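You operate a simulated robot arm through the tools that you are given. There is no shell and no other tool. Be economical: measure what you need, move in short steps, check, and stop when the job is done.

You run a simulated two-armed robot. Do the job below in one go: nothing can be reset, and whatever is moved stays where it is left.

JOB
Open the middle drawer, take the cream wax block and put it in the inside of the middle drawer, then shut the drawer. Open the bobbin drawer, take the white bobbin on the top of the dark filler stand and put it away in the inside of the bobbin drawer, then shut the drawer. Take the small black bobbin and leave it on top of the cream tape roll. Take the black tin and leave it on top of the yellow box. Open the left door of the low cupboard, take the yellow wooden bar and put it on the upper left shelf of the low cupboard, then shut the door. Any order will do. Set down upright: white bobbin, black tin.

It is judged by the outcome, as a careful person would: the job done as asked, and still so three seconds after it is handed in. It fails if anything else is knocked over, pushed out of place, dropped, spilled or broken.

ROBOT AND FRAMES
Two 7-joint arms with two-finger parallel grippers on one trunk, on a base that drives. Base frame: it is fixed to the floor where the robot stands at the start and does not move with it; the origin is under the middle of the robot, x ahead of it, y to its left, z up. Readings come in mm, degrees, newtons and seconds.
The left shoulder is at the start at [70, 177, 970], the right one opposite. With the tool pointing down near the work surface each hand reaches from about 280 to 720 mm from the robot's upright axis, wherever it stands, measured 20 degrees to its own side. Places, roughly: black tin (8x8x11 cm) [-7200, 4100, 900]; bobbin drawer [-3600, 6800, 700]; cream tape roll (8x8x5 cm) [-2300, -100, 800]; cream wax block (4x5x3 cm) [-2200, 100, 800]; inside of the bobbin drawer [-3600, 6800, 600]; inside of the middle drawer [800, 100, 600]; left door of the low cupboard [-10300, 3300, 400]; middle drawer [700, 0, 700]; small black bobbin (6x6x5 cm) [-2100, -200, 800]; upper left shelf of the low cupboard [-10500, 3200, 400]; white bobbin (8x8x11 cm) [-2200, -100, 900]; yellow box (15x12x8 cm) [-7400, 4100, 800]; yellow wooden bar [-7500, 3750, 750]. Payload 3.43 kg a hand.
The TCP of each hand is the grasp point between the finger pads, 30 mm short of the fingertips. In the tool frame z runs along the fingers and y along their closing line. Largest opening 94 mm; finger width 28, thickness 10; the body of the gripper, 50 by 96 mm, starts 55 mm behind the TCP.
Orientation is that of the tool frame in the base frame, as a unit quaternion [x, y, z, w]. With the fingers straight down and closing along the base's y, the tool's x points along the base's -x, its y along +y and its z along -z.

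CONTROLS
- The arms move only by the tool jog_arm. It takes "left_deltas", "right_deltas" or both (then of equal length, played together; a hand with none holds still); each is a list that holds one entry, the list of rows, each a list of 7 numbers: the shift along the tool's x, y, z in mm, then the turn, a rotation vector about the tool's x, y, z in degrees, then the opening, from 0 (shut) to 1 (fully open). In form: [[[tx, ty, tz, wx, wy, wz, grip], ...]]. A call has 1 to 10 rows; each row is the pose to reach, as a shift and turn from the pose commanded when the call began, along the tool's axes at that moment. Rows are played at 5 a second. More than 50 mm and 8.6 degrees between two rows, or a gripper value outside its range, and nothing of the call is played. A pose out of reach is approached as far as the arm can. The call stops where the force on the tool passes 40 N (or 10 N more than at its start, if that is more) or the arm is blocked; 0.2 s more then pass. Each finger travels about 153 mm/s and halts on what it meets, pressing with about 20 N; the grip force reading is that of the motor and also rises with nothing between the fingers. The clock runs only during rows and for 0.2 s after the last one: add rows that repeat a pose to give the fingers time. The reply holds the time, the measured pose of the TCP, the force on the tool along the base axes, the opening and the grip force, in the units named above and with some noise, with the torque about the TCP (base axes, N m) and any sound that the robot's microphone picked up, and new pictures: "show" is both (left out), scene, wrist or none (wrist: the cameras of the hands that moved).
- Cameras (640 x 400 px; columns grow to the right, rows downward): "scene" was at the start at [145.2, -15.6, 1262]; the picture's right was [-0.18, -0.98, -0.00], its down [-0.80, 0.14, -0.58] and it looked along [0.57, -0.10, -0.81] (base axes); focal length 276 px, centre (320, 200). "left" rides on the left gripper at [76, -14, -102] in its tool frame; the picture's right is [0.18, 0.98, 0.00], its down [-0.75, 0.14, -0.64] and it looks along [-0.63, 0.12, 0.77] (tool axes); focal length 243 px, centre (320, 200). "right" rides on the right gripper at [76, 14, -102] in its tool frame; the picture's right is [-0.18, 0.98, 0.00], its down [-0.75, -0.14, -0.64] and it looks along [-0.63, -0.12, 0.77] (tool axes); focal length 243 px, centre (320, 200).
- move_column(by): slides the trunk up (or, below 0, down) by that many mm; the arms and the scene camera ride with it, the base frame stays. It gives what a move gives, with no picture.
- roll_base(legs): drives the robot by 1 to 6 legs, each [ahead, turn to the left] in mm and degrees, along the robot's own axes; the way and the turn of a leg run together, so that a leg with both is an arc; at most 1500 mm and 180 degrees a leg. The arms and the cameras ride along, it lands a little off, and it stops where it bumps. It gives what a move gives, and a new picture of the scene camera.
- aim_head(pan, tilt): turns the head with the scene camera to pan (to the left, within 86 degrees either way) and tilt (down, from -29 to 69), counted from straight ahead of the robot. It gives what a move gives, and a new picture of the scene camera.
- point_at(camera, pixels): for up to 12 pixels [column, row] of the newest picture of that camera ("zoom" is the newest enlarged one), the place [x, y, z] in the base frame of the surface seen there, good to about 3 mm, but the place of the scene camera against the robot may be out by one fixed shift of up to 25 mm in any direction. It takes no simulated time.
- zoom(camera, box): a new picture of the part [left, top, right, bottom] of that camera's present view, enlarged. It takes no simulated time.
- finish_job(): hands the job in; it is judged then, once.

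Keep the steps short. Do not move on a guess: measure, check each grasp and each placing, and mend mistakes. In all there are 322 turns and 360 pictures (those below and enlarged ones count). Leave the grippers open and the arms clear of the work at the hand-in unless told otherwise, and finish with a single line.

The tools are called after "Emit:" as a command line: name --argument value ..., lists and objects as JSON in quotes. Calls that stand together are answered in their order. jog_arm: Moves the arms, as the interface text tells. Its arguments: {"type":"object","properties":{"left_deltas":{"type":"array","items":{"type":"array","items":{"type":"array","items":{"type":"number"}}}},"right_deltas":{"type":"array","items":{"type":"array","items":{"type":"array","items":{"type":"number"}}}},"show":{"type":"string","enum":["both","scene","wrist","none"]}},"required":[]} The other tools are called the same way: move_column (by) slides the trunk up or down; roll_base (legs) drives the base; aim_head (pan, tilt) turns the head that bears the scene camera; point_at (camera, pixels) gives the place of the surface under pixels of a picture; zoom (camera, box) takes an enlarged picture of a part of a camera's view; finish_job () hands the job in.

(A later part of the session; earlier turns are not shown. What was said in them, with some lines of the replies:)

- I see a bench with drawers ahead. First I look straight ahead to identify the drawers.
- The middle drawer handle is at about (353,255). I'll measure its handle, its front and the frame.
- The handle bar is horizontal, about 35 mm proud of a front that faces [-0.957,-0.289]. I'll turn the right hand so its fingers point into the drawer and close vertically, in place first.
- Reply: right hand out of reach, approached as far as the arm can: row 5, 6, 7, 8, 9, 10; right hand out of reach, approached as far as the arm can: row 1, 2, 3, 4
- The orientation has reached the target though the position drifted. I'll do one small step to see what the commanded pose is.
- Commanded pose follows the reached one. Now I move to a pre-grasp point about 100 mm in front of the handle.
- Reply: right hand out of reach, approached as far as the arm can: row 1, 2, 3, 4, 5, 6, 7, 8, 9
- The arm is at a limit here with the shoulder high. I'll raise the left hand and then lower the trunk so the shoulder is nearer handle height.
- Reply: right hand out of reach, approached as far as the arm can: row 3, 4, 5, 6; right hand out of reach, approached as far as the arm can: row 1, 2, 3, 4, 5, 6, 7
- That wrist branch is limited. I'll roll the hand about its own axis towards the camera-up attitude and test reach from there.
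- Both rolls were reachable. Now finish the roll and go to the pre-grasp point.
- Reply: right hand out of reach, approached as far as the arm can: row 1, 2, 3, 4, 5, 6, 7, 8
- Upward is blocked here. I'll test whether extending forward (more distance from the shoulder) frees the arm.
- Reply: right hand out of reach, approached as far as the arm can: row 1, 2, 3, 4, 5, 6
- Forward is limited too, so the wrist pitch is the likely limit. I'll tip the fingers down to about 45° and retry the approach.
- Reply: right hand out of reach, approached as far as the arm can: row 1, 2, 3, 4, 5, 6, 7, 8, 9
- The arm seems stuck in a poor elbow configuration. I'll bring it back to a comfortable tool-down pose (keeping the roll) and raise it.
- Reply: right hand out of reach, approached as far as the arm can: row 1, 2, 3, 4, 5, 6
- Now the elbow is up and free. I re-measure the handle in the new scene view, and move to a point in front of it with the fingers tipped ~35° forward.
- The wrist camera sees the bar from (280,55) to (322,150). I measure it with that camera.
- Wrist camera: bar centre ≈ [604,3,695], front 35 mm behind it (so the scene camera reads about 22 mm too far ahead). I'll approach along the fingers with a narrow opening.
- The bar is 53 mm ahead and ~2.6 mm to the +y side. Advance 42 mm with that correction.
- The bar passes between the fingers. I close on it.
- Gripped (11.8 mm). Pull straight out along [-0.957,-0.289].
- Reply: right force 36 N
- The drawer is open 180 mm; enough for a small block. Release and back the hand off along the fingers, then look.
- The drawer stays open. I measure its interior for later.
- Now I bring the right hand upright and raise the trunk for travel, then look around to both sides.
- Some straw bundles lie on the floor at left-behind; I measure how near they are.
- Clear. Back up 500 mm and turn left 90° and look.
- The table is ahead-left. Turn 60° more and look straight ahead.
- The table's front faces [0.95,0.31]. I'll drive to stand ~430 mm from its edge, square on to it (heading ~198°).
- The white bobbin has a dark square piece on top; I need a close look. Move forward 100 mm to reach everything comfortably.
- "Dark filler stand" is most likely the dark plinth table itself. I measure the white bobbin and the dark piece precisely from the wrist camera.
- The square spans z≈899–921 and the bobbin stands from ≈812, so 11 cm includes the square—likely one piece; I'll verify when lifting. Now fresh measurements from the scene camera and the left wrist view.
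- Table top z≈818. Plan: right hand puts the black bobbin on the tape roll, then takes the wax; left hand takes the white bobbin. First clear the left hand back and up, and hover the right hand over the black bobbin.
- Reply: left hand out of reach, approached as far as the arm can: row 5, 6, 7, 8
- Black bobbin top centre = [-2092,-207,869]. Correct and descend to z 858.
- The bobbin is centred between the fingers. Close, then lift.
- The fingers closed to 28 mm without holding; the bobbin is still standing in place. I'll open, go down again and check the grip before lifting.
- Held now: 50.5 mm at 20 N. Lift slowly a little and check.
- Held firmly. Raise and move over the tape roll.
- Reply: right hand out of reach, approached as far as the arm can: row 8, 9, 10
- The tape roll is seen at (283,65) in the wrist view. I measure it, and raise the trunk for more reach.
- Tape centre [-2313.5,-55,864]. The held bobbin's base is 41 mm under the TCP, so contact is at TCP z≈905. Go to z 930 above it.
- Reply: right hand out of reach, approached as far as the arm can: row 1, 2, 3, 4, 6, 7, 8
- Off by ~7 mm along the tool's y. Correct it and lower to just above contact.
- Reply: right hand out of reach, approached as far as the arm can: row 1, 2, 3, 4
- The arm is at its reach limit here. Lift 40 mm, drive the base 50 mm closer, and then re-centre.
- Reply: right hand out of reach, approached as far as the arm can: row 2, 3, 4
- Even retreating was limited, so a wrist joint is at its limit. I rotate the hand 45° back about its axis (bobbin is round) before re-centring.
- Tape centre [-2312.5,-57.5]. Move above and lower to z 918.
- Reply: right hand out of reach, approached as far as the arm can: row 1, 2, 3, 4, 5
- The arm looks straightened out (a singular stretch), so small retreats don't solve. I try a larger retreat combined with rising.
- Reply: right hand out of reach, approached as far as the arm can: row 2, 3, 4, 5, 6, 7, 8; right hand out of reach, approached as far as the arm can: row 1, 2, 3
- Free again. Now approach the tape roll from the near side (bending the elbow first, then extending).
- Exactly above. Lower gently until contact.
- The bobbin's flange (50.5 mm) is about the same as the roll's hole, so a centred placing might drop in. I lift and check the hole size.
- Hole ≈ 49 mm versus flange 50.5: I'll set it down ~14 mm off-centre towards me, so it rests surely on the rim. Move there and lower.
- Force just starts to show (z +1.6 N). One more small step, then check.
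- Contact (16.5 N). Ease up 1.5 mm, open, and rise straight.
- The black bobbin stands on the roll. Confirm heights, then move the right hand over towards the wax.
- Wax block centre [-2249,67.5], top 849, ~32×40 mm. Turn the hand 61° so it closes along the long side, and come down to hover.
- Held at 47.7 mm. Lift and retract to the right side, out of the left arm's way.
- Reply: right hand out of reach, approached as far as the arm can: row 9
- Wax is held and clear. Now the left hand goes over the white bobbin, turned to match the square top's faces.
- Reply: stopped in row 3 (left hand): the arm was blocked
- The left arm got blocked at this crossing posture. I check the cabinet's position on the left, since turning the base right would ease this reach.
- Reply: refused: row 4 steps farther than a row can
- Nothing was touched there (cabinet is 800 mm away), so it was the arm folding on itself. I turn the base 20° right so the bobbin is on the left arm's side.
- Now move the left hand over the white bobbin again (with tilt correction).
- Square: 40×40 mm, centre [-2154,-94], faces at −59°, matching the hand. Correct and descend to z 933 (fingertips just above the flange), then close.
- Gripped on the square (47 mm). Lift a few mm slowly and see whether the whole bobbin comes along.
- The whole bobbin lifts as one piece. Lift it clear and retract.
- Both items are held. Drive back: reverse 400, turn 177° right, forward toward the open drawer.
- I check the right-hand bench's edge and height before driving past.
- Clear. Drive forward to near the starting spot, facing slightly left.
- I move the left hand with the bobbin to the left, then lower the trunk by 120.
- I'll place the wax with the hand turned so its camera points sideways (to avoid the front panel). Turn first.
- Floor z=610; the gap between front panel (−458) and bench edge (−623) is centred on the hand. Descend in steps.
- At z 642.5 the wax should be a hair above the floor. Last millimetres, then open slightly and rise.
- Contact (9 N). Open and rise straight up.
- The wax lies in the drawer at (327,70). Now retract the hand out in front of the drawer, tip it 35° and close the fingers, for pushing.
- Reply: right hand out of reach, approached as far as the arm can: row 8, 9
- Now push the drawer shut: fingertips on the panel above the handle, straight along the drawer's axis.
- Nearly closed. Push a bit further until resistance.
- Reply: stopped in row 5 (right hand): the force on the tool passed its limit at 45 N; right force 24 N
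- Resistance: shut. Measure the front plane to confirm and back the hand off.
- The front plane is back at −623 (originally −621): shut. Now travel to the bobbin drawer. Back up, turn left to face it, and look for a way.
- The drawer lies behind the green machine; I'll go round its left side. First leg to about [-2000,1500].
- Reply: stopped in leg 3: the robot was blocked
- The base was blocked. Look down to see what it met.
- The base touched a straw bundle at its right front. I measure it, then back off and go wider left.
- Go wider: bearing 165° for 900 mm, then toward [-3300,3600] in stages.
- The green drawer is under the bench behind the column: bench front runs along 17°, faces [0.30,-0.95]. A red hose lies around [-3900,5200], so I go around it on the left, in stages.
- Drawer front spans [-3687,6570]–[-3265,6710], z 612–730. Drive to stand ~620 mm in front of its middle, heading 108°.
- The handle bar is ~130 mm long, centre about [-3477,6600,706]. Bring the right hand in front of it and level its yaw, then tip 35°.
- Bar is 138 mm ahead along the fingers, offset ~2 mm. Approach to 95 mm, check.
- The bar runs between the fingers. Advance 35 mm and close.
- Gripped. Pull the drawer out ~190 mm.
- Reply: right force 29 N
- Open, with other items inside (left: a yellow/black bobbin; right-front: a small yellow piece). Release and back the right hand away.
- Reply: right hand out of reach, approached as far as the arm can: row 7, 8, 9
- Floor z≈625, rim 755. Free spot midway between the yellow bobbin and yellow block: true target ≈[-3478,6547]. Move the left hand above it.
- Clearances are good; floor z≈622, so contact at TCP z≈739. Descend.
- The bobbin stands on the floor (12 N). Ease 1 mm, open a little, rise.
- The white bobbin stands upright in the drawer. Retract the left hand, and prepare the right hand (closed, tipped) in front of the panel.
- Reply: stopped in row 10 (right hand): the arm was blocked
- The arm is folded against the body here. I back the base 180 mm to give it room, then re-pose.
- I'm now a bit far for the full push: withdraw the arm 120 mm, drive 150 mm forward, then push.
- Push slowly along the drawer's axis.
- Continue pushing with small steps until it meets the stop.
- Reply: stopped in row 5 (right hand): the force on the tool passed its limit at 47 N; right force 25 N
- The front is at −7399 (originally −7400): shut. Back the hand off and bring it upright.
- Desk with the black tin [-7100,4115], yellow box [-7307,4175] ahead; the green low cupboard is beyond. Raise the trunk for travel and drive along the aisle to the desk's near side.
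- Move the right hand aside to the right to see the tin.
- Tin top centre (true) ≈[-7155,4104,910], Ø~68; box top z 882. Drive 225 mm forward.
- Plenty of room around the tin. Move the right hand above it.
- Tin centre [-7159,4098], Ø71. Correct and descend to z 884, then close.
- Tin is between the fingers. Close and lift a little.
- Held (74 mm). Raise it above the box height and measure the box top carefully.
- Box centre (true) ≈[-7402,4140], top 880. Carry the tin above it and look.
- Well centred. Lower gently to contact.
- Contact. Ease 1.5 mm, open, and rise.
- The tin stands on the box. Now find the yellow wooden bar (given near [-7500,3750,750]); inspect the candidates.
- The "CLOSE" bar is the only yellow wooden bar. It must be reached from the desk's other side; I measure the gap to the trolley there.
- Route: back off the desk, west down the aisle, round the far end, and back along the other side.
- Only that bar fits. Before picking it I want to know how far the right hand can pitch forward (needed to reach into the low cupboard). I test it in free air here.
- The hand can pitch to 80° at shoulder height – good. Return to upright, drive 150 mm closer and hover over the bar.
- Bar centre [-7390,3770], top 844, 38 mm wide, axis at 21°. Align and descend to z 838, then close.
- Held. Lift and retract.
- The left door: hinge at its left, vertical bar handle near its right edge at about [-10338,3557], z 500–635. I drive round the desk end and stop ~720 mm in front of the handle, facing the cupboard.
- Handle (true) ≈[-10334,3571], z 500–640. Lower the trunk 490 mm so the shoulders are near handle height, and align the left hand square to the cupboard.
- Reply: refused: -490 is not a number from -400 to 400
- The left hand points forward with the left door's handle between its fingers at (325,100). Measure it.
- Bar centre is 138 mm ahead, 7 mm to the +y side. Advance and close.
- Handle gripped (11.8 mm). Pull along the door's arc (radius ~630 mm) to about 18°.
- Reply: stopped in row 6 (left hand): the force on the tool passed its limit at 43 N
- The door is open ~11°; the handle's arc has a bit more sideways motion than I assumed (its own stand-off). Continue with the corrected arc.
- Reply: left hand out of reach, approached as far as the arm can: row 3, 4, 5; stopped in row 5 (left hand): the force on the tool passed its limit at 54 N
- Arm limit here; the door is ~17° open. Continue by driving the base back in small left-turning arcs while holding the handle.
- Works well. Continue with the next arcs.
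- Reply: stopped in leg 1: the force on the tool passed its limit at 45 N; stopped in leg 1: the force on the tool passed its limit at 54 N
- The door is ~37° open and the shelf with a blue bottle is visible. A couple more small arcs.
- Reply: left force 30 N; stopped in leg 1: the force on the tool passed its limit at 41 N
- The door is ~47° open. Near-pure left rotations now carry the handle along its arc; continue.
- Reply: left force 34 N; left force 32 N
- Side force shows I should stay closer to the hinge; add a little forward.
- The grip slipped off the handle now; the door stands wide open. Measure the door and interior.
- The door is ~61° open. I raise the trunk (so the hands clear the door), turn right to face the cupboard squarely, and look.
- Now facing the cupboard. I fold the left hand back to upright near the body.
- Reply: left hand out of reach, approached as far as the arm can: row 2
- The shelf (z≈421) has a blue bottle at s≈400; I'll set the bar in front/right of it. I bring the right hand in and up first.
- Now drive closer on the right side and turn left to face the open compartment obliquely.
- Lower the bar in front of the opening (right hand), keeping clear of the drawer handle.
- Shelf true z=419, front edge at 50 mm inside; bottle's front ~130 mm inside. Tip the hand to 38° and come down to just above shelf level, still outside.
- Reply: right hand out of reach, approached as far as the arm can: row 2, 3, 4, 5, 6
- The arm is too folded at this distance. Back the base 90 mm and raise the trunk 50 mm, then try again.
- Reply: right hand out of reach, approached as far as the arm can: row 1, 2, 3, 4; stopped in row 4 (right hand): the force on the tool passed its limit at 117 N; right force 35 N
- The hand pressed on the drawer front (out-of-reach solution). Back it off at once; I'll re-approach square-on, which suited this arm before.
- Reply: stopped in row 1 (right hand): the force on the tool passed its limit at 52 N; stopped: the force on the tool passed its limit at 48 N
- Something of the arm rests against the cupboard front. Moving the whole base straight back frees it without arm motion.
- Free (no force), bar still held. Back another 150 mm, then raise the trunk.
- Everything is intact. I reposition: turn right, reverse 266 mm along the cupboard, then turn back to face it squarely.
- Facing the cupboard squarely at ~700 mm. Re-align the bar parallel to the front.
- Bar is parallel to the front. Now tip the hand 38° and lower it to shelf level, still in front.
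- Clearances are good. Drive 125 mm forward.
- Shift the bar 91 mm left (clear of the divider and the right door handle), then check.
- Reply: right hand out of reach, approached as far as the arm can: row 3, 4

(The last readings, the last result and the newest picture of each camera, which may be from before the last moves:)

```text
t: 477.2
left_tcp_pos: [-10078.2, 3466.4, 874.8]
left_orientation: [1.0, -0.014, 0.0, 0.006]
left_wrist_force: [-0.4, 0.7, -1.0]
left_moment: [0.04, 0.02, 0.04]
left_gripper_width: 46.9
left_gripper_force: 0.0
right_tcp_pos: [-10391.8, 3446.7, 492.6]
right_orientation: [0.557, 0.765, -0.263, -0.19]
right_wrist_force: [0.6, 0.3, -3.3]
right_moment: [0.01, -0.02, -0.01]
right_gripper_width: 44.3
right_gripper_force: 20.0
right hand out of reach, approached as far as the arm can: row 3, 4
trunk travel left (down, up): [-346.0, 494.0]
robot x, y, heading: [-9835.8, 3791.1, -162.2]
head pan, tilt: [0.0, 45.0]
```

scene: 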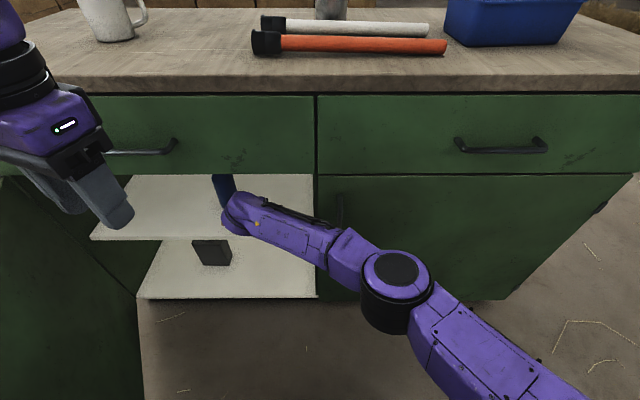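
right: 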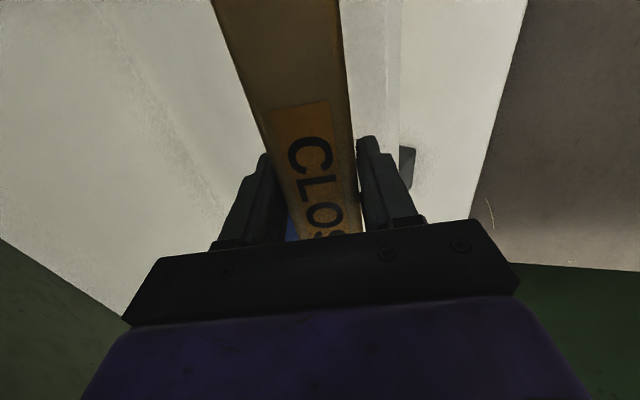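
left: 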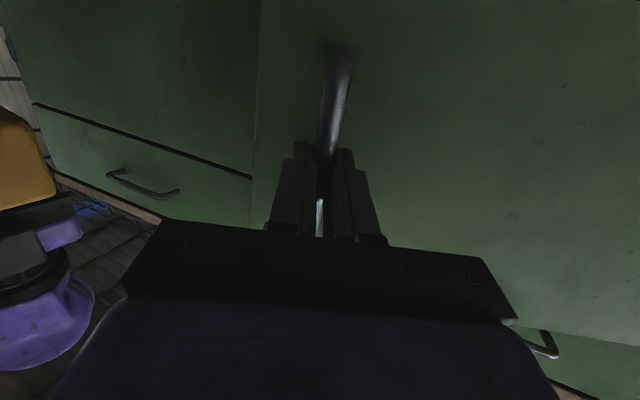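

At the reach limit; retract 45 mm, drive the base 50 mm closer.

Emit:
jog_arm --right_deltas '[[[0, 18, -14, 0, 0, 0, 0], [0, 35.5, -27.6, 0, 0, 0, 0], [0, 43, -33.5, 0, 0, 0, 0], [0, 43, -33.5, 0, 0, 0, 0]]]' --show "none"

Emit:
roll_base --legs '[[55, 0]]'

```text
t: 478.2
left_tcp_pos: [-10077.9, 3466.4, 875.3]
left_orientation: [1.0, -0.015, -0.001, 0.007]
left_wrist_force: [0.2, 0.2, 0.2]
left_moment: [-0.02, -0.01, -0.02]
left_gripper_width: 46.9
left_gripper_force: 0.1
right_tcp_pos: [-10342.1, 3463.7, 492.7]
right_orientation: [0.557, 0.764, -0.263, -0.192]
right_wrist_force: [0.3, 0.2, -3.0]
right_moment: [0.07, -0.02, -0.02]
right_gripper_width: 44.3
right_gripper_force: 20.5
trunk travel left (down, up): [-346.0, 494.0]
robot x, y, heading: [-9838.2, 3791.9, -162.2]
head pan, tilt: [0.0, 45.0]
```

```text
t: 479.1
left_tcp_pos: [-10132.1, 3447.9, 875.4]
left_orientation: [1.0, -0.014, -0.001, 0.007]
left_wrist_force: [0.1, -0.3, -0.3]
left_moment: [-0.02, -0.02, 0.0]
left_gripper_width: 47.0
left_gripper_force: 0.0
right_tcp_pos: [-10393.6, 3445.5, 493.2]
right_orientation: [0.556, 0.765, -0.262, -0.192]
right_wrist_force: [-0.2, 0.0, -3.7]
right_moment: [0.02, -0.01, 0.0]
right_gripper_width: 44.3
right_gripper_force: 20.1
trunk travel left (down, up): [-346.0, 494.0]
robot x, y, heading: [-9886.9, 3774.0, -162.3]
head pan, tilt: [0.0, 45.0]
```

scene: 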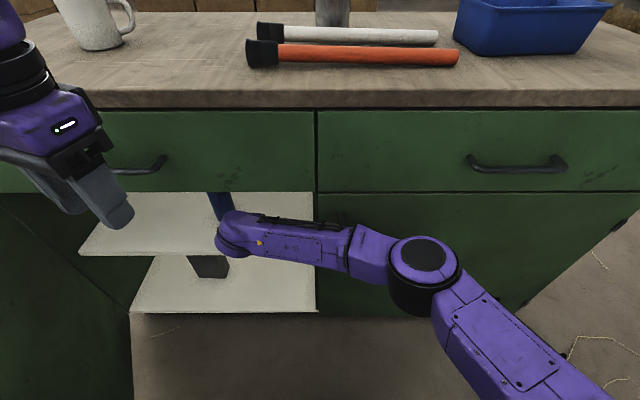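

Positioned 56 mm inside the front plane. Lower toward the shelf in small steps.

Emit:
jog_arm --right_deltas '[[[0, 3, 10, 0, 0, 0, 0], [0, 6, 18, 0, 0, 0, 0], [0, 8, 23, 0, 0, 0, 0], [0, 9.2, 24.6, 0, 0, 0, 0], [0, 10.4, 26.2, 0, 0, 0, 0], [0, 10.4, 26.2, 0, 0, 0, 0]]]' --show "wrist"

```text
t: 480.5
left_tcp_pos: [-10130.8, 3448.5, 875.7]
left_orientation: [1.0, -0.014, -0.001, 0.007]
left_wrist_force: [0.1, 0.0, 0.1]
left_moment: [0.0, 0.02, 0.0]
left_gripper_width: 46.9
left_gripper_force: 0.1
right_tcp_pos: [-10402.1, 3442.5, 466.8]
right_orientation: [0.555, 0.765, -0.263, -0.192]
right_wrist_force: [-0.6, 1.0, -3.3]
right_moment: [0.05, -0.01, -0.02]
right_gripper_width: 44.3
right_gripper_force: 20.3
trunk travel left (down, up): [-346.0, 494.0]
robot x, y, heading: [-9884.7, 3773.6, -162.1]
head pan, tilt: [0.0, 45.0]
```

right: 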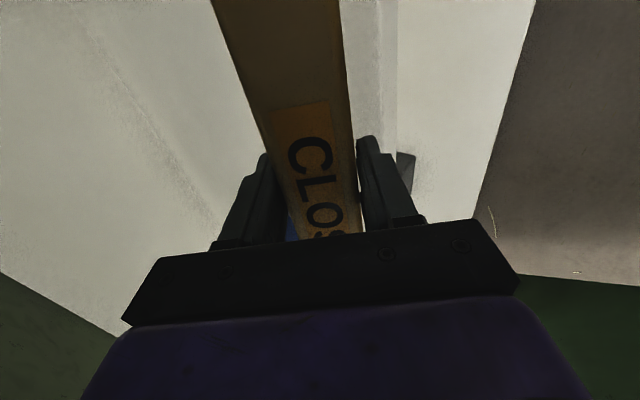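

Emit:
jog_arm --right_deltas '[[[0, 1.2, 1.6, 0, 0, 0, 0], [0, 2.4, 3.2, 0, 0, 0, 0], [0, 3.4, 4.4, 0, 0, 0, 0], [0, 3.4, 4.4, 0, 0, 0, 0]]]' --show "none"

```text
t: 481.5
left_tcp_pos: [-10129.6, 3450.7, 875.6]
left_orientation: [1.0, -0.014, -0.003, 0.008]
left_wrist_force: [-0.7, 0.9, -0.5]
left_moment: [-0.01, -0.01, 0.0]
left_gripper_width: 46.9
left_gripper_force: 0.2
right_tcp_pos: [-10401.7, 3441.0, 462.8]
right_orientation: [0.556, 0.764, -0.265, -0.193]
right_wrist_force: [2.7, 1.4, 15.9]
right_moment: [0.18, -0.2, 0.0]
right_gripper_width: 44.1
right_gripper_force: 19.9
trunk travel left (down, up): [-346.0, 494.0]
robot x, y, heading: [-9886.5, 3772.3, -162.4]
head pan, tilt: [0.0, 45.0]
```

Bar's edge is on the shelf. Now release gently: hold the near finger still and retreat only the far finger, so the bar leans over and lies flat.

Emit:
jog_arm --right_deltas '[[[0, 0, 0, 0, 0, 0, 0.47], [0, -2, 0, 0, 0, 0, 0.52], [0, -5, 0, 0, 0, 0, 0.58], [0, -8, 0, 0, 0, 0, 0.65], [0, -11, 0, 0, 0, 0, 0.71], [0, -14, 0, 0, 0, 0, 0.78], [0, -17, 0, 0, 0, 0, 0.84], [0, -20, 0, 0, 0, 0, 0.9], [0, -23, 0, 0, 0, 0, 0.97], [0, -23, 0, 0, 0, 0, 1]]]' --show "wrist"

```text
t: 483.7
left_tcp_pos: [-10128.6, 3450.1, 875.9]
left_orientation: [1.0, -0.014, -0.003, 0.008]
left_wrist_force: [-0.3, -0.2, 0.1]
left_moment: [-0.02, -0.03, -0.01]
left_gripper_width: 46.9
left_gripper_force: 0.1
right_tcp_pos: [-10417.3, 3437.2, 476.0]
right_orientation: [0.556, 0.764, -0.264, -0.192]
right_wrist_force: [1.6, -0.8, 19.3]
right_moment: [0.05, -0.51, -0.03]
right_gripper_width: 87.6
right_gripper_force: 0.0
trunk travel left (down, up): [-346.0, 494.0]
robot x, y, heading: [-9888.0, 3773.3, -162.3]
head pan, tilt: [0.0, 45.0]
```

right: 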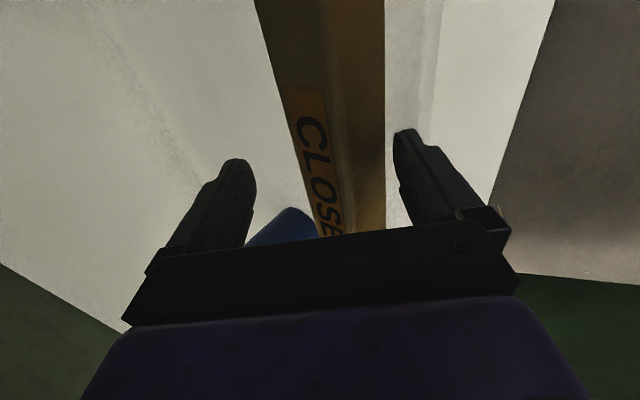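

The bar has settled between the open fingers. Withdraw along the finger direction.

Emit:
jog_arm --right_deltas '[[[0, -1, -5, 0, 0, 0, 1], [0, -1, -20, 0, 0, 0, 1], [0, -1, -50, 0, 0, 0, 1], [0, -1, -80, 0, 0, 0, 1], [0, 20, -110, 0, 0, 0, 1], [0, 60, -125, 0, 0, 0, 1]]]'

```text
t: 485.1
left_tcp_pos: [-10131.3, 3449.4, 875.8]
left_orientation: [1.0, -0.014, -0.002, 0.007]
left_wrist_force: [0.0, -0.2, 0.0]
left_moment: [-0.01, 0.0, 0.0]
left_gripper_width: 46.9
left_gripper_force: 0.2
right_tcp_pos: [-10298.2, 3475.8, 536.3]
right_orientation: [0.556, 0.764, -0.263, -0.193]
right_wrist_force: [0.4, -0.1, -0.2]
right_moment: [-0.01, 0.06, 0.01]
right_gripper_width: 94.0
right_gripper_force: 0.0
trunk travel left (down, up): [-346.0, 494.0]
robot x, y, heading: [-9887.3, 3776.1, -162.2]
head pan, tilt: [0.0, 45.0]
```

scene: 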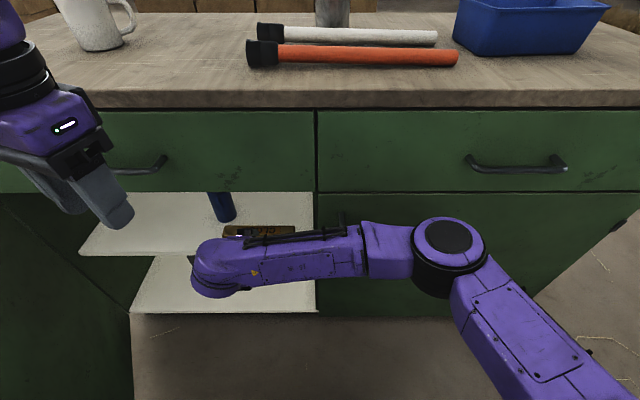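
right: 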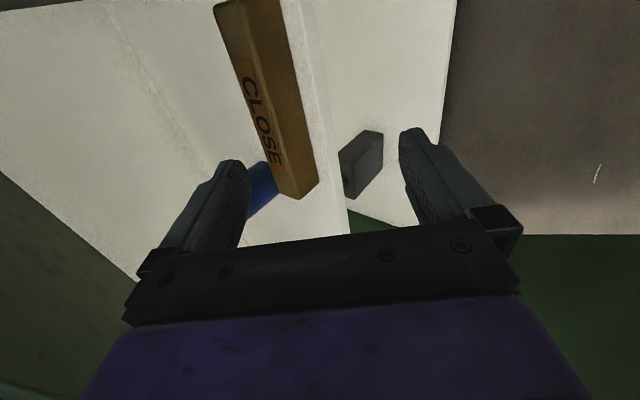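

Emit:
point_at --camera "right" --pixels '[[255, 90], [295, 100], [300, 195], [282, 80], [318, 120], [340, 200], [275, 175], [250, 190], [225, 10]]'

Emit:
zoom --camera "right" --box '[150, 0, 400, 220]'

```text
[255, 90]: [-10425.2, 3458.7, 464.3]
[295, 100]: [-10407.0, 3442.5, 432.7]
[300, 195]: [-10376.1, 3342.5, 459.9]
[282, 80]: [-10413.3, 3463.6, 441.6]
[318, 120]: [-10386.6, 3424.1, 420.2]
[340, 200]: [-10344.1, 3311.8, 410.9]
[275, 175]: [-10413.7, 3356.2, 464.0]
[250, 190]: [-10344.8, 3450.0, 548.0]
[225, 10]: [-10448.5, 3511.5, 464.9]
```

```text
1.82 times, centred on (275, 110) of right
```

zoom: 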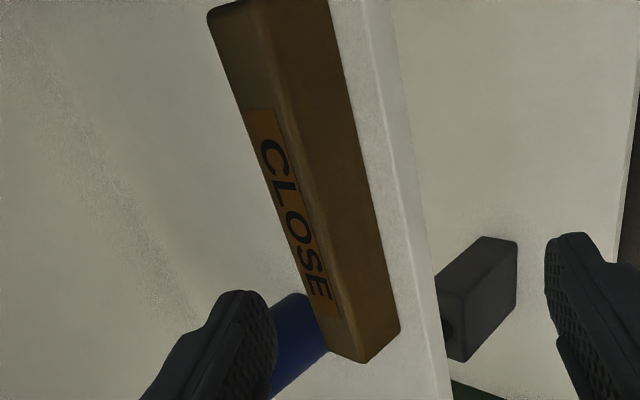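

The bar lies flat on the upper left shelf. Retract the right hand, bring it upright and up.

Emit:
jog_arm --right_deltas '[[[0, 35, -20, 0, 0, 0, 0.6], [0, 70, -45, 0, 0, 0, 0.5], [0, 105, -70, 0, 0, 0, 0.5], [10, 120, -110, -8, 0, 0, 0.5], [20, 130, -150, -16, 0, 0, 0.5], [30, 130, -190, -24, 0, 0, 0.5], [40, 130, -230, -32, 0, 0, 0.5], [50, 130, -260, -38, 0, 0, 0.5]]]'

```text
t: 486.9
left_tcp_pos: [-10129.6, 3449.8, 875.2]
left_orientation: [1.0, -0.014, -0.001, 0.007]
left_wrist_force: [0.1, -0.1, 0.6]
left_moment: [0.02, 0.04, 0.01]
left_gripper_width: 47.1
left_gripper_force: 0.0
right_tcp_pos: [-10066.7, 3602.8, 661.2]
right_orientation: [0.588, 0.809, 0.001, 0.0]
right_wrist_force: [0.2, -0.5, 0.6]
right_moment: [0.0, -0.03, -0.01]
right_gripper_width: 46.8
right_gripper_force: 0.1
trunk travel left (down, up): [-346.0, 494.0]
robot x, y, heading: [-9888.4, 3773.0, -162.1]
head pan, tilt: [0.0, 45.0]
```

scene: 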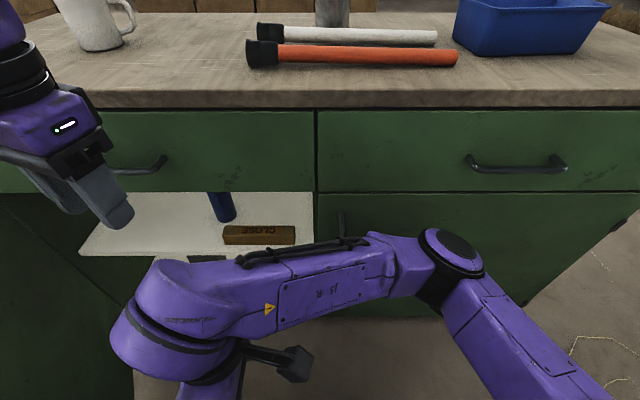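
right: 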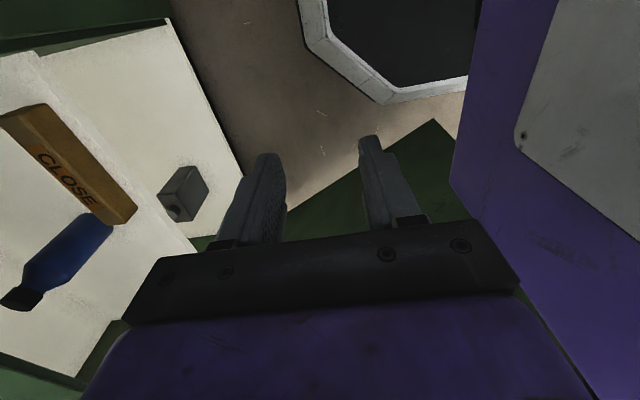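

Now raise the trunk and back away around the open door to its outer side.

Emit:
move_column --by 150

Emit:
roll_base --legs '[[-300, 0], [0, -27], [-477, 0], [0, 27]]'

```text
t: 488.7
left_tcp_pos: [-10130.5, 3448.6, 1023.7]
left_orientation: [1.0, -0.014, 0.0, 0.007]
left_wrist_force: [0.0, 0.4, -1.1]
left_moment: [0.0, 0.0, 0.03]
left_gripper_width: 46.9
left_gripper_force: 0.1
right_tcp_pos: [-10066.6, 3602.0, 811.0]
right_orientation: [0.588, 0.809, 0.001, -0.001]
right_wrist_force: [0.2, 0.5, 0.1]
right_moment: [0.01, -0.02, 0.0]
right_gripper_width: 47.3
right_gripper_force: 0.0
trunk travel left (down, up): [-496.0, 344.0]
robot x, y, heading: [-9886.8, 3772.3, -162.1]
head pan, tilt: [0.0, 45.0]
```

```text
t: 495.9
left_tcp_pos: [-9368.7, 3465.1, 1025.6]
left_orientation: [1.0, -0.013, -0.002, 0.007]
left_wrist_force: [-0.3, 0.6, 0.3]
left_moment: [-0.03, 0.0, 0.0]
left_gripper_width: 47.0
left_gripper_force: 0.0
right_tcp_pos: [-9305.1, 3619.6, 811.8]
right_orientation: [0.587, 0.81, 0.001, 0.0]
right_wrist_force: [0.3, 0.2, -0.6]
right_moment: [0.0, 0.0, -0.02]
right_gripper_width: 47.1
right_gripper_force: 0.1
trunk travel left (down, up): [-496.0, 344.0]
robot x, y, heading: [-9125.8, 3790.7, -162.1]
head pan, tilt: [0.0, 45.0]
```

scene: 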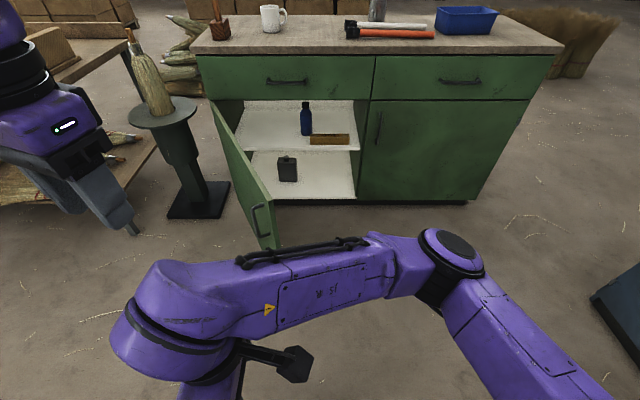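

Everything stands well: bar and bottle on the shelf, door open. Lower the trunk and prepare the left hand as a forward-pointing fist on the outer side of the door.

Emit:
move_column --by -316

Emit:
jog_arm --left_deltas '[[[0, 0, 0, 0, 0, -7, 0.3], [0, 0, 0, 0, 0, -14, 0], [0, 0, 0, 0, 0, -19.6, 0], [0, 0, 0, 0, 0, -19.6, 0]]]' --show "none"

Emit:
jog_arm --left_deltas '[[[-19, -3, 0, 0, -8, 0, 0], [-39, -7, 10, 0, -16, 0, 0], [-58, -10, 25, 0, -24, 0, 0], [-78, -14, 40, 0, -32, 0, 0], [-97, -17, 55, 0, -40, 0, 0], [-116, -21, 70, 0, -48, 0, 0], [-136, -24, 86, 0, -56, 0, 0], [-155, -28, 102, 0, -64, 0, 0], [-175, -31, 118, 0, -72, 0, 0], [-194, -35, 134, 0, -80, 0, 0]]]'

```text
t: 499.0
left_tcp_pos: [-9369.2, 3466.4, 709.9]
left_orientation: [1.0, -0.014, -0.003, 0.007]
left_wrist_force: [-0.4, 0.9, -0.5]
left_moment: [-0.01, -0.01, -0.05]
left_gripper_width: 47.1
left_gripper_force: 0.0
right_tcp_pos: [-9304.9, 3620.0, 495.2]
right_orientation: [0.587, 0.809, 0.0, 0.0]
right_wrist_force: [0.3, -0.7, -0.1]
right_moment: [0.02, -0.04, 0.02]
right_gripper_width: 46.7
right_gripper_force: 0.1
trunk travel left (down, up): [-180.0, 660.0]
robot x, y, heading: [-9120.9, 3789.4, -162.1]
head pan, tilt: [0.0, 45.0]
```

```text
t: 500.0
left_tcp_pos: [-9368.1, 3465.9, 709.3]
left_orientation: [0.987, 0.158, -0.002, 0.006]
left_wrist_force: [0.6, 0.6, -0.6]
left_moment: [-0.01, 0.0, -0.01]
left_gripper_width: 0.0
left_gripper_force: 20.2
right_tcp_pos: [-9304.7, 3618.8, 495.0]
right_orientation: [0.588, 0.809, 0.0, 0.0]
right_wrist_force: [0.1, 0.4, 0.3]
right_moment: [-0.02, -0.02, -0.01]
right_gripper_width: 46.8
right_gripper_force: 0.0
trunk travel left (down, up): [-180.0, 660.0]
robot x, y, heading: [-9128.7, 3790.0, -162.2]
head pan, tilt: [0.0, 45.0]
```

```text
t: 502.2
left_tcp_pos: [-9565.0, 3437.3, 575.5]
left_orientation: [0.754, 0.117, -0.637, 0.106]
left_wrist_force: [-0.2, 1.0, -0.4]
left_moment: [-0.03, 0.0, -0.02]
left_gripper_width: 0.1
left_gripper_force: 19.8
right_tcp_pos: [-9304.6, 3619.1, 494.3]
right_orientation: [0.587, 0.809, 0.0, 0.0]
right_wrist_force: [-0.5, -0.5, 0.0]
right_moment: [-0.03, 0.02, -0.02]
right_gripper_width: 46.9
right_gripper_force: 0.1
trunk travel left (down, up): [-180.0, 660.0]
robot x, y, heading: [-9126.9, 3787.1, -162.3]
head pan, tilt: [0.0, 45.0]
```

scene: 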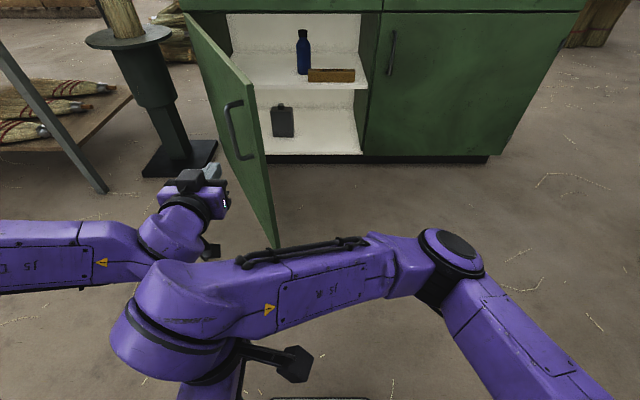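
left: 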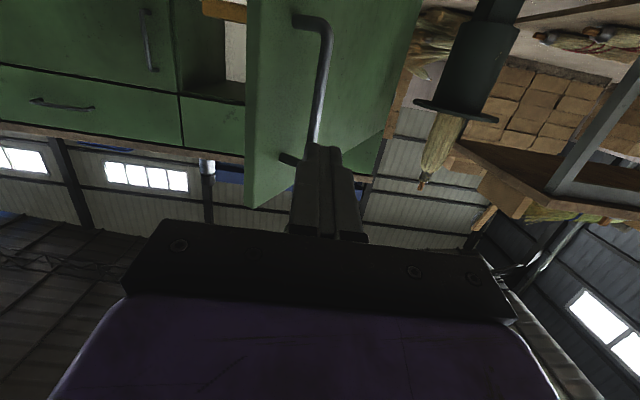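

The fist is left of the door. Shift it 67 mm further left (past the handle), then drive forward to swing the door shut.

Emit:
jog_arm --left_deltas '[[[0, 35, 0, 0, 0, 0, 0], [0, 67, 0, 0, 0, 0, 0], [0, 67, 0, 0, 0, 0, 0]]]' --show "none"

Emit:
roll_base --legs '[[280, 0]]'

```text
t: 503.0
left_tcp_pos: [-9544.3, 3375.4, 577.4]
left_orientation: [0.755, 0.115, -0.637, 0.105]
left_wrist_force: [0.3, 0.1, -0.8]
left_moment: [0.01, 0.01, -0.02]
left_gripper_width: 0.0
left_gripper_force: 19.8
right_tcp_pos: [-9304.4, 3618.7, 494.7]
right_orientation: [0.587, 0.81, 0.001, -0.001]
right_wrist_force: [-0.7, 0.2, -0.4]
right_moment: [0.01, 0.04, -0.04]
right_gripper_width: 47.1
right_gripper_force: 0.0
trunk travel left (down, up): [-180.0, 660.0]
robot x, y, heading: [-9126.4, 3791.7, -162.0]
head pan, tilt: [0.0, 45.0]
```

```text
t: 505.0
left_tcp_pos: [-9808.1, 3289.9, 578.8]
left_orientation: [0.755, 0.116, -0.637, 0.106]
left_wrist_force: [-0.2, -1.2, -0.9]
left_moment: [-0.03, -0.02, -0.02]
left_gripper_width: 0.1
left_gripper_force: 19.2
right_tcp_pos: [-9568.1, 3533.4, 494.0]
right_orientation: [0.587, 0.809, -0.001, 0.0]
right_wrist_force: [-0.5, 0.0, 0.1]
right_moment: [0.02, -0.03, 0.02]
right_gripper_width: 47.0
right_gripper_force: 0.0
trunk travel left (down, up): [-180.0, 660.0]
robot x, y, heading: [-9390.4, 3703.7, -162.2]
head pan, tilt: [0.0, 45.0]
```

scene: 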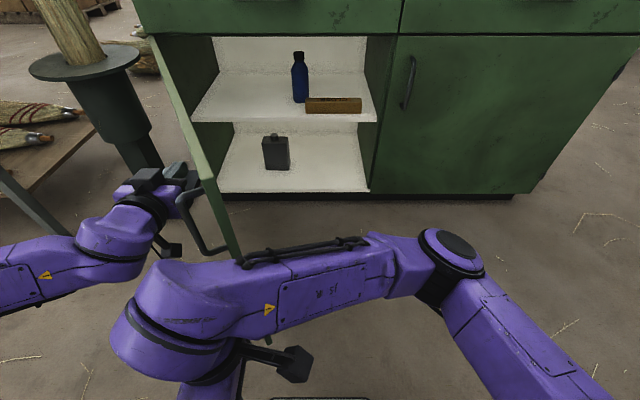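

The right hand would meet the door's edge; move it well to the right first.

Emit:
jog_arm --right_deltas '[[[40, 0, -20, 0, 0, 0, 0.5], [80, 0, -40, 0, 0, 0, 0.5], [120, -20, -60, 0, 0, 0, 0.5], [160, -30, -80, 0, 0, 0, 0.5], [200, -40, -100, 0, 0, 0, 0.5], [240, -40, -120, 0, 0, 0, 0.5], [280, -40, -140, 0, 0, 0, 0.5], [310, -40, -150, 0, 0, 0, 0.5]]]' --show "scene"

Emit:
point_at --camera "scene" --pixels '[[205, 180], [170, 80], [185, 120], [215, 200], [230, 235]]'

```text
t: 506.8
left_tcp_pos: [-9807.9, 3291.1, 577.6]
left_orientation: [0.755, 0.115, -0.637, 0.105]
left_wrist_force: [0.1, -0.9, 0.3]
left_moment: [-0.01, 0.0, -0.02]
left_gripper_width: 0.0
left_gripper_force: 19.7
right_tcp_pos: [-9700.9, 3816.0, 643.2]
right_orientation: [0.588, 0.809, -0.001, 0.0]
right_wrist_force: [0.1, 0.2, 1.1]
right_moment: [-0.02, -0.01, -0.01]
right_gripper_width: 46.8
right_gripper_force: 0.1
trunk travel left (down, up): [-180.0, 660.0]
robot x, y, heading: [-9390.1, 3705.7, -162.2]
head pan, tilt: [0.0, 45.0]
```

scene: 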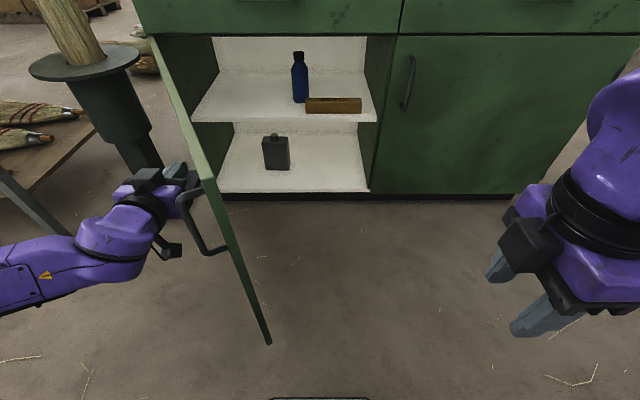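

```text
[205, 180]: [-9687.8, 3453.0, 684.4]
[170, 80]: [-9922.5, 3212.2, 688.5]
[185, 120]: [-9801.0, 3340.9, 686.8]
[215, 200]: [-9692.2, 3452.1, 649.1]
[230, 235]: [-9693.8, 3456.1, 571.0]
```

The door is still at 61°, fist about 50 mm from its face. Drive on in steps.

Emit:
roll_base --legs '[[150, 0]]'

```text
t: 508.1
left_tcp_pos: [-9949.0, 3243.5, 577.6]
left_orientation: [0.755, 0.116, -0.637, 0.107]
left_wrist_force: [-0.5, -0.7, 0.7]
left_moment: [-0.01, -0.03, -0.03]
left_gripper_width: 0.0
left_gripper_force: 19.5
right_tcp_pos: [-9843.5, 3769.3, 642.7]
right_orientation: [0.587, 0.809, 0.001, 0.0]
right_wrist_force: [-0.7, -0.3, 0.6]
right_moment: [0.02, -0.01, -0.01]
right_gripper_width: 47.0
right_gripper_force: 0.1
trunk travel left (down, up): [-180.0, 660.0]
robot x, y, heading: [-9532.3, 3662.3, -161.9]
head pan, tilt: [0.0, 45.0]
```

scene: 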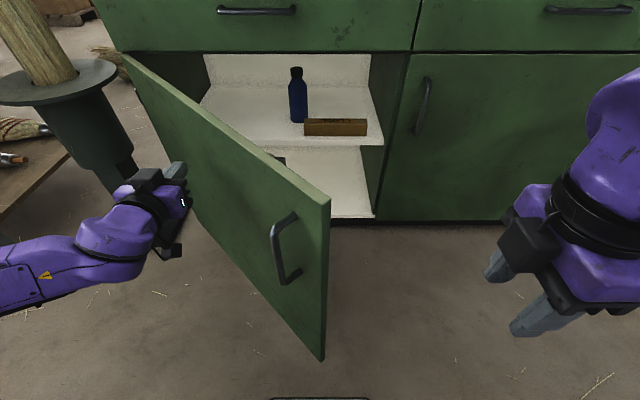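

The door is swinging shut. Raise the right hand above door height, then continue.

Emit:
jog_arm --right_deltas '[[[20, 0, -50, 0, 0, 0, 0.5], [40, 20, -100, 0, 0, 0, 0.5], [60, 40, -150, 0, 0, 0, 0.5], [60, 60, -180, 0, 0, 0, 0.5]]]' --show "none"

Emit:
roll_base --legs '[[150, 0]]'

```text
refused: row 1 steps farther than a row can; nothing moved
```

```text
t: 509.5
left_tcp_pos: [-10092.2, 3199.6, 576.5]
left_orientation: [0.755, 0.115, -0.637, 0.106]
left_wrist_force: [0.6, 0.2, -0.6]
left_moment: [0.04, -0.02, -0.02]
left_gripper_width: 0.0
left_gripper_force: 20.2
right_tcp_pos: [-9985.6, 3723.1, 642.8]
right_orientation: [0.587, 0.81, 0.0, 0.0]
right_wrist_force: [0.9, -0.4, -0.2]
right_moment: [-0.01, -0.01, 0.01]
right_gripper_width: 47.1
right_gripper_force: 0.1
trunk travel left (down, up): [-180.0, 660.0]
robot x, y, heading: [-9668.7, 3616.5, -162.1]
head pan, tilt: [0.0, 45.0]
```

scene: 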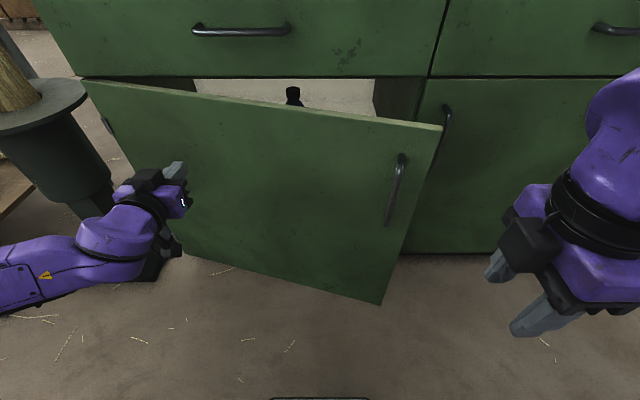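

Emit:
roll_base --legs '[[90, 0]]'

```text
t: 510.6
left_tcp_pos: [-10178.3, 3169.9, 576.5]
left_orientation: [0.755, 0.116, -0.637, 0.106]
left_wrist_force: [-0.2, -0.4, -0.4]
left_moment: [-0.03, 0.02, 0.0]
left_gripper_width: 0.0
left_gripper_force: 20.2
right_tcp_pos: [-10071.6, 3697.3, 642.8]
right_orientation: [0.587, 0.81, 0.0, 0.0]
right_wrist_force: [-0.2, -1.6, 1.2]
right_moment: [0.01, -0.01, -0.01]
right_gripper_width: 47.1
right_gripper_force: 0.1
trunk travel left (down, up): [-180.0, 660.0]
robot x, y, heading: [-9759.8, 3584.9, -162.1]
head pan, tilt: [0.0, 45.0]
```

scene: 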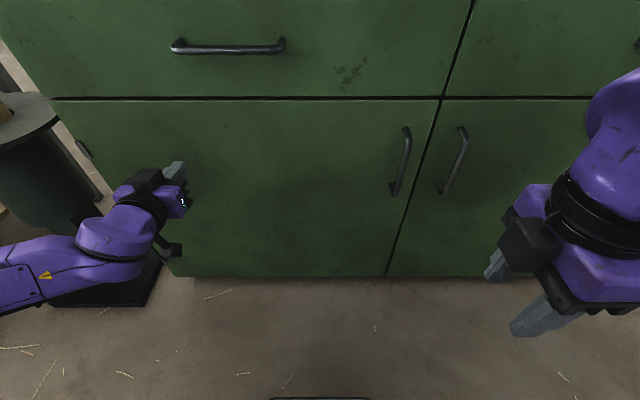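

The door looks shut. Verify the planes of the left door against the right door and the drawer.

Emit:
point_at --camera "scene" --pixels '[[425, 120], [420, 200], [300, 180], [200, 230], [250, 120], [450, 220], [500, 120], [300, 75], [420, 80]]'

Emit:
zoom --camera "scene" --box '[340, 60, 540, 290]'

```text
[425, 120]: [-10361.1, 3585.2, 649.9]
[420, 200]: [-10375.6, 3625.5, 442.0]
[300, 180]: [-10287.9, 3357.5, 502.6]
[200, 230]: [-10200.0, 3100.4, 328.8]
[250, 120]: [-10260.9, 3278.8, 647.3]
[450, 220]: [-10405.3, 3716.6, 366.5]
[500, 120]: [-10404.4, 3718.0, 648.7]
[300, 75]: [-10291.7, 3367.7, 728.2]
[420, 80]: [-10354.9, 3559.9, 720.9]
```

```text
1.74 times, centred on (440, 175) of scene
```

zoom: 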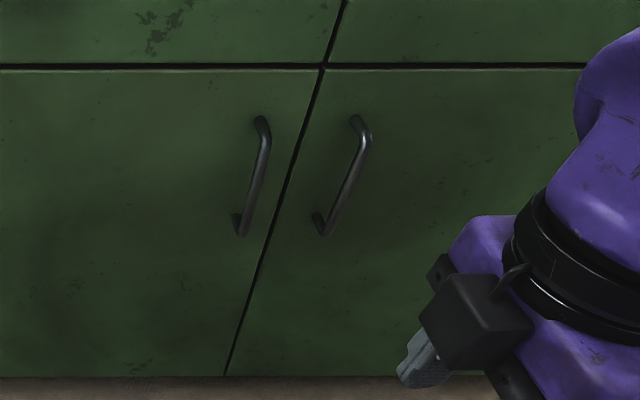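

All fronts are coplanar: the door is shut. Back away and open both grippers.

Emit:
roll_base --legs '[[-350, 0]]'

Emit:
jog_arm --left_deltas '[[[0, 0, 0, 0, 0, 0, 0.5], [0, 0, 0, 0, 0, 0, 1], [0, 0, 0, 0, 0, 0, 1]]]' --right_deltas '[[[0, 0, 0, 0, 0, 0, 0.8], [0, 0, 0, 0, 0, 0, 1], [0, 0, 0, 0, 0, 0, 1]]]' --show "scene"

```text
t: 512.9
left_tcp_pos: [-9845.4, 3278.4, 576.6]
left_orientation: [0.755, 0.115, -0.637, 0.106]
left_wrist_force: [-0.4, -0.7, 0.1]
left_moment: [0.01, 0.01, -0.02]
left_gripper_width: 0.0
left_gripper_force: 19.7
right_tcp_pos: [-9738.5, 3803.8, 642.3]
right_orientation: [0.587, 0.809, -0.001, 0.001]
right_wrist_force: [-0.5, 0.3, -0.9]
right_moment: [0.0, 0.01, -0.02]
right_gripper_width: 46.8
right_gripper_force: 0.1
trunk travel left (down, up): [-180.0, 660.0]
robot x, y, heading: [-9430.6, 3692.4, -162.1]
head pan, tilt: [0.0, 45.0]
```

scene: 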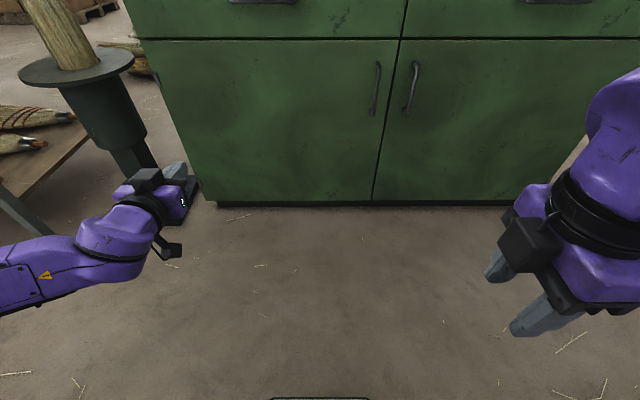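

```text
t: 513.7
left_tcp_pos: [-9845.9, 3278.0, 578.4]
left_orientation: [0.755, 0.115, -0.637, 0.105]
left_wrist_force: [-0.6, 0.1, 0.1]
left_moment: [-0.01, 0.04, 0.01]
left_gripper_width: 94.2
left_gripper_force: 0.0
right_tcp_pos: [-9737.2, 3803.6, 643.1]
right_orientation: [0.588, 0.809, 0.0, 0.001]
right_wrist_force: [0.4, -0.1, 0.8]
right_moment: [-0.03, -0.01, -0.03]
right_gripper_width: 93.7
right_gripper_force: 0.1
trunk travel left (down, up): [-180.0, 660.0]
robot x, y, heading: [-9422.9, 3694.7, -162.2]
head pan, tilt: [0.0, 45.0]
```

scene: 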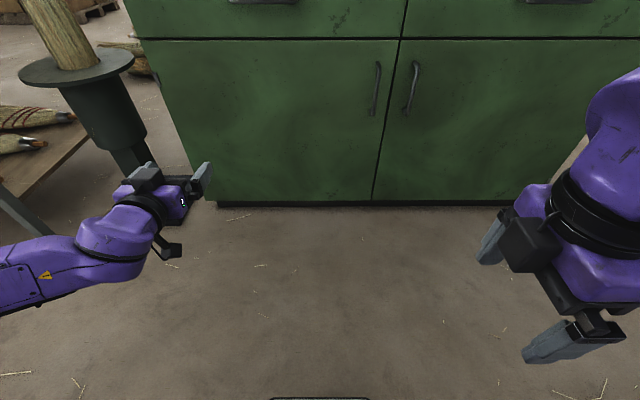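

The cupboard is shut, both hands are open and the arms are clear. All five placings were checked as they were made, so I hand the job in.

Emit:
finish_job

```text
The job is handed in.
```

All five items were put where asked and both drawers and the cupboard door are shut; on the way the base bumped a straw bundle on the floor and stopped, and the right hand pressed hard once on the cupboard's drawer front, with no damage seen from either.
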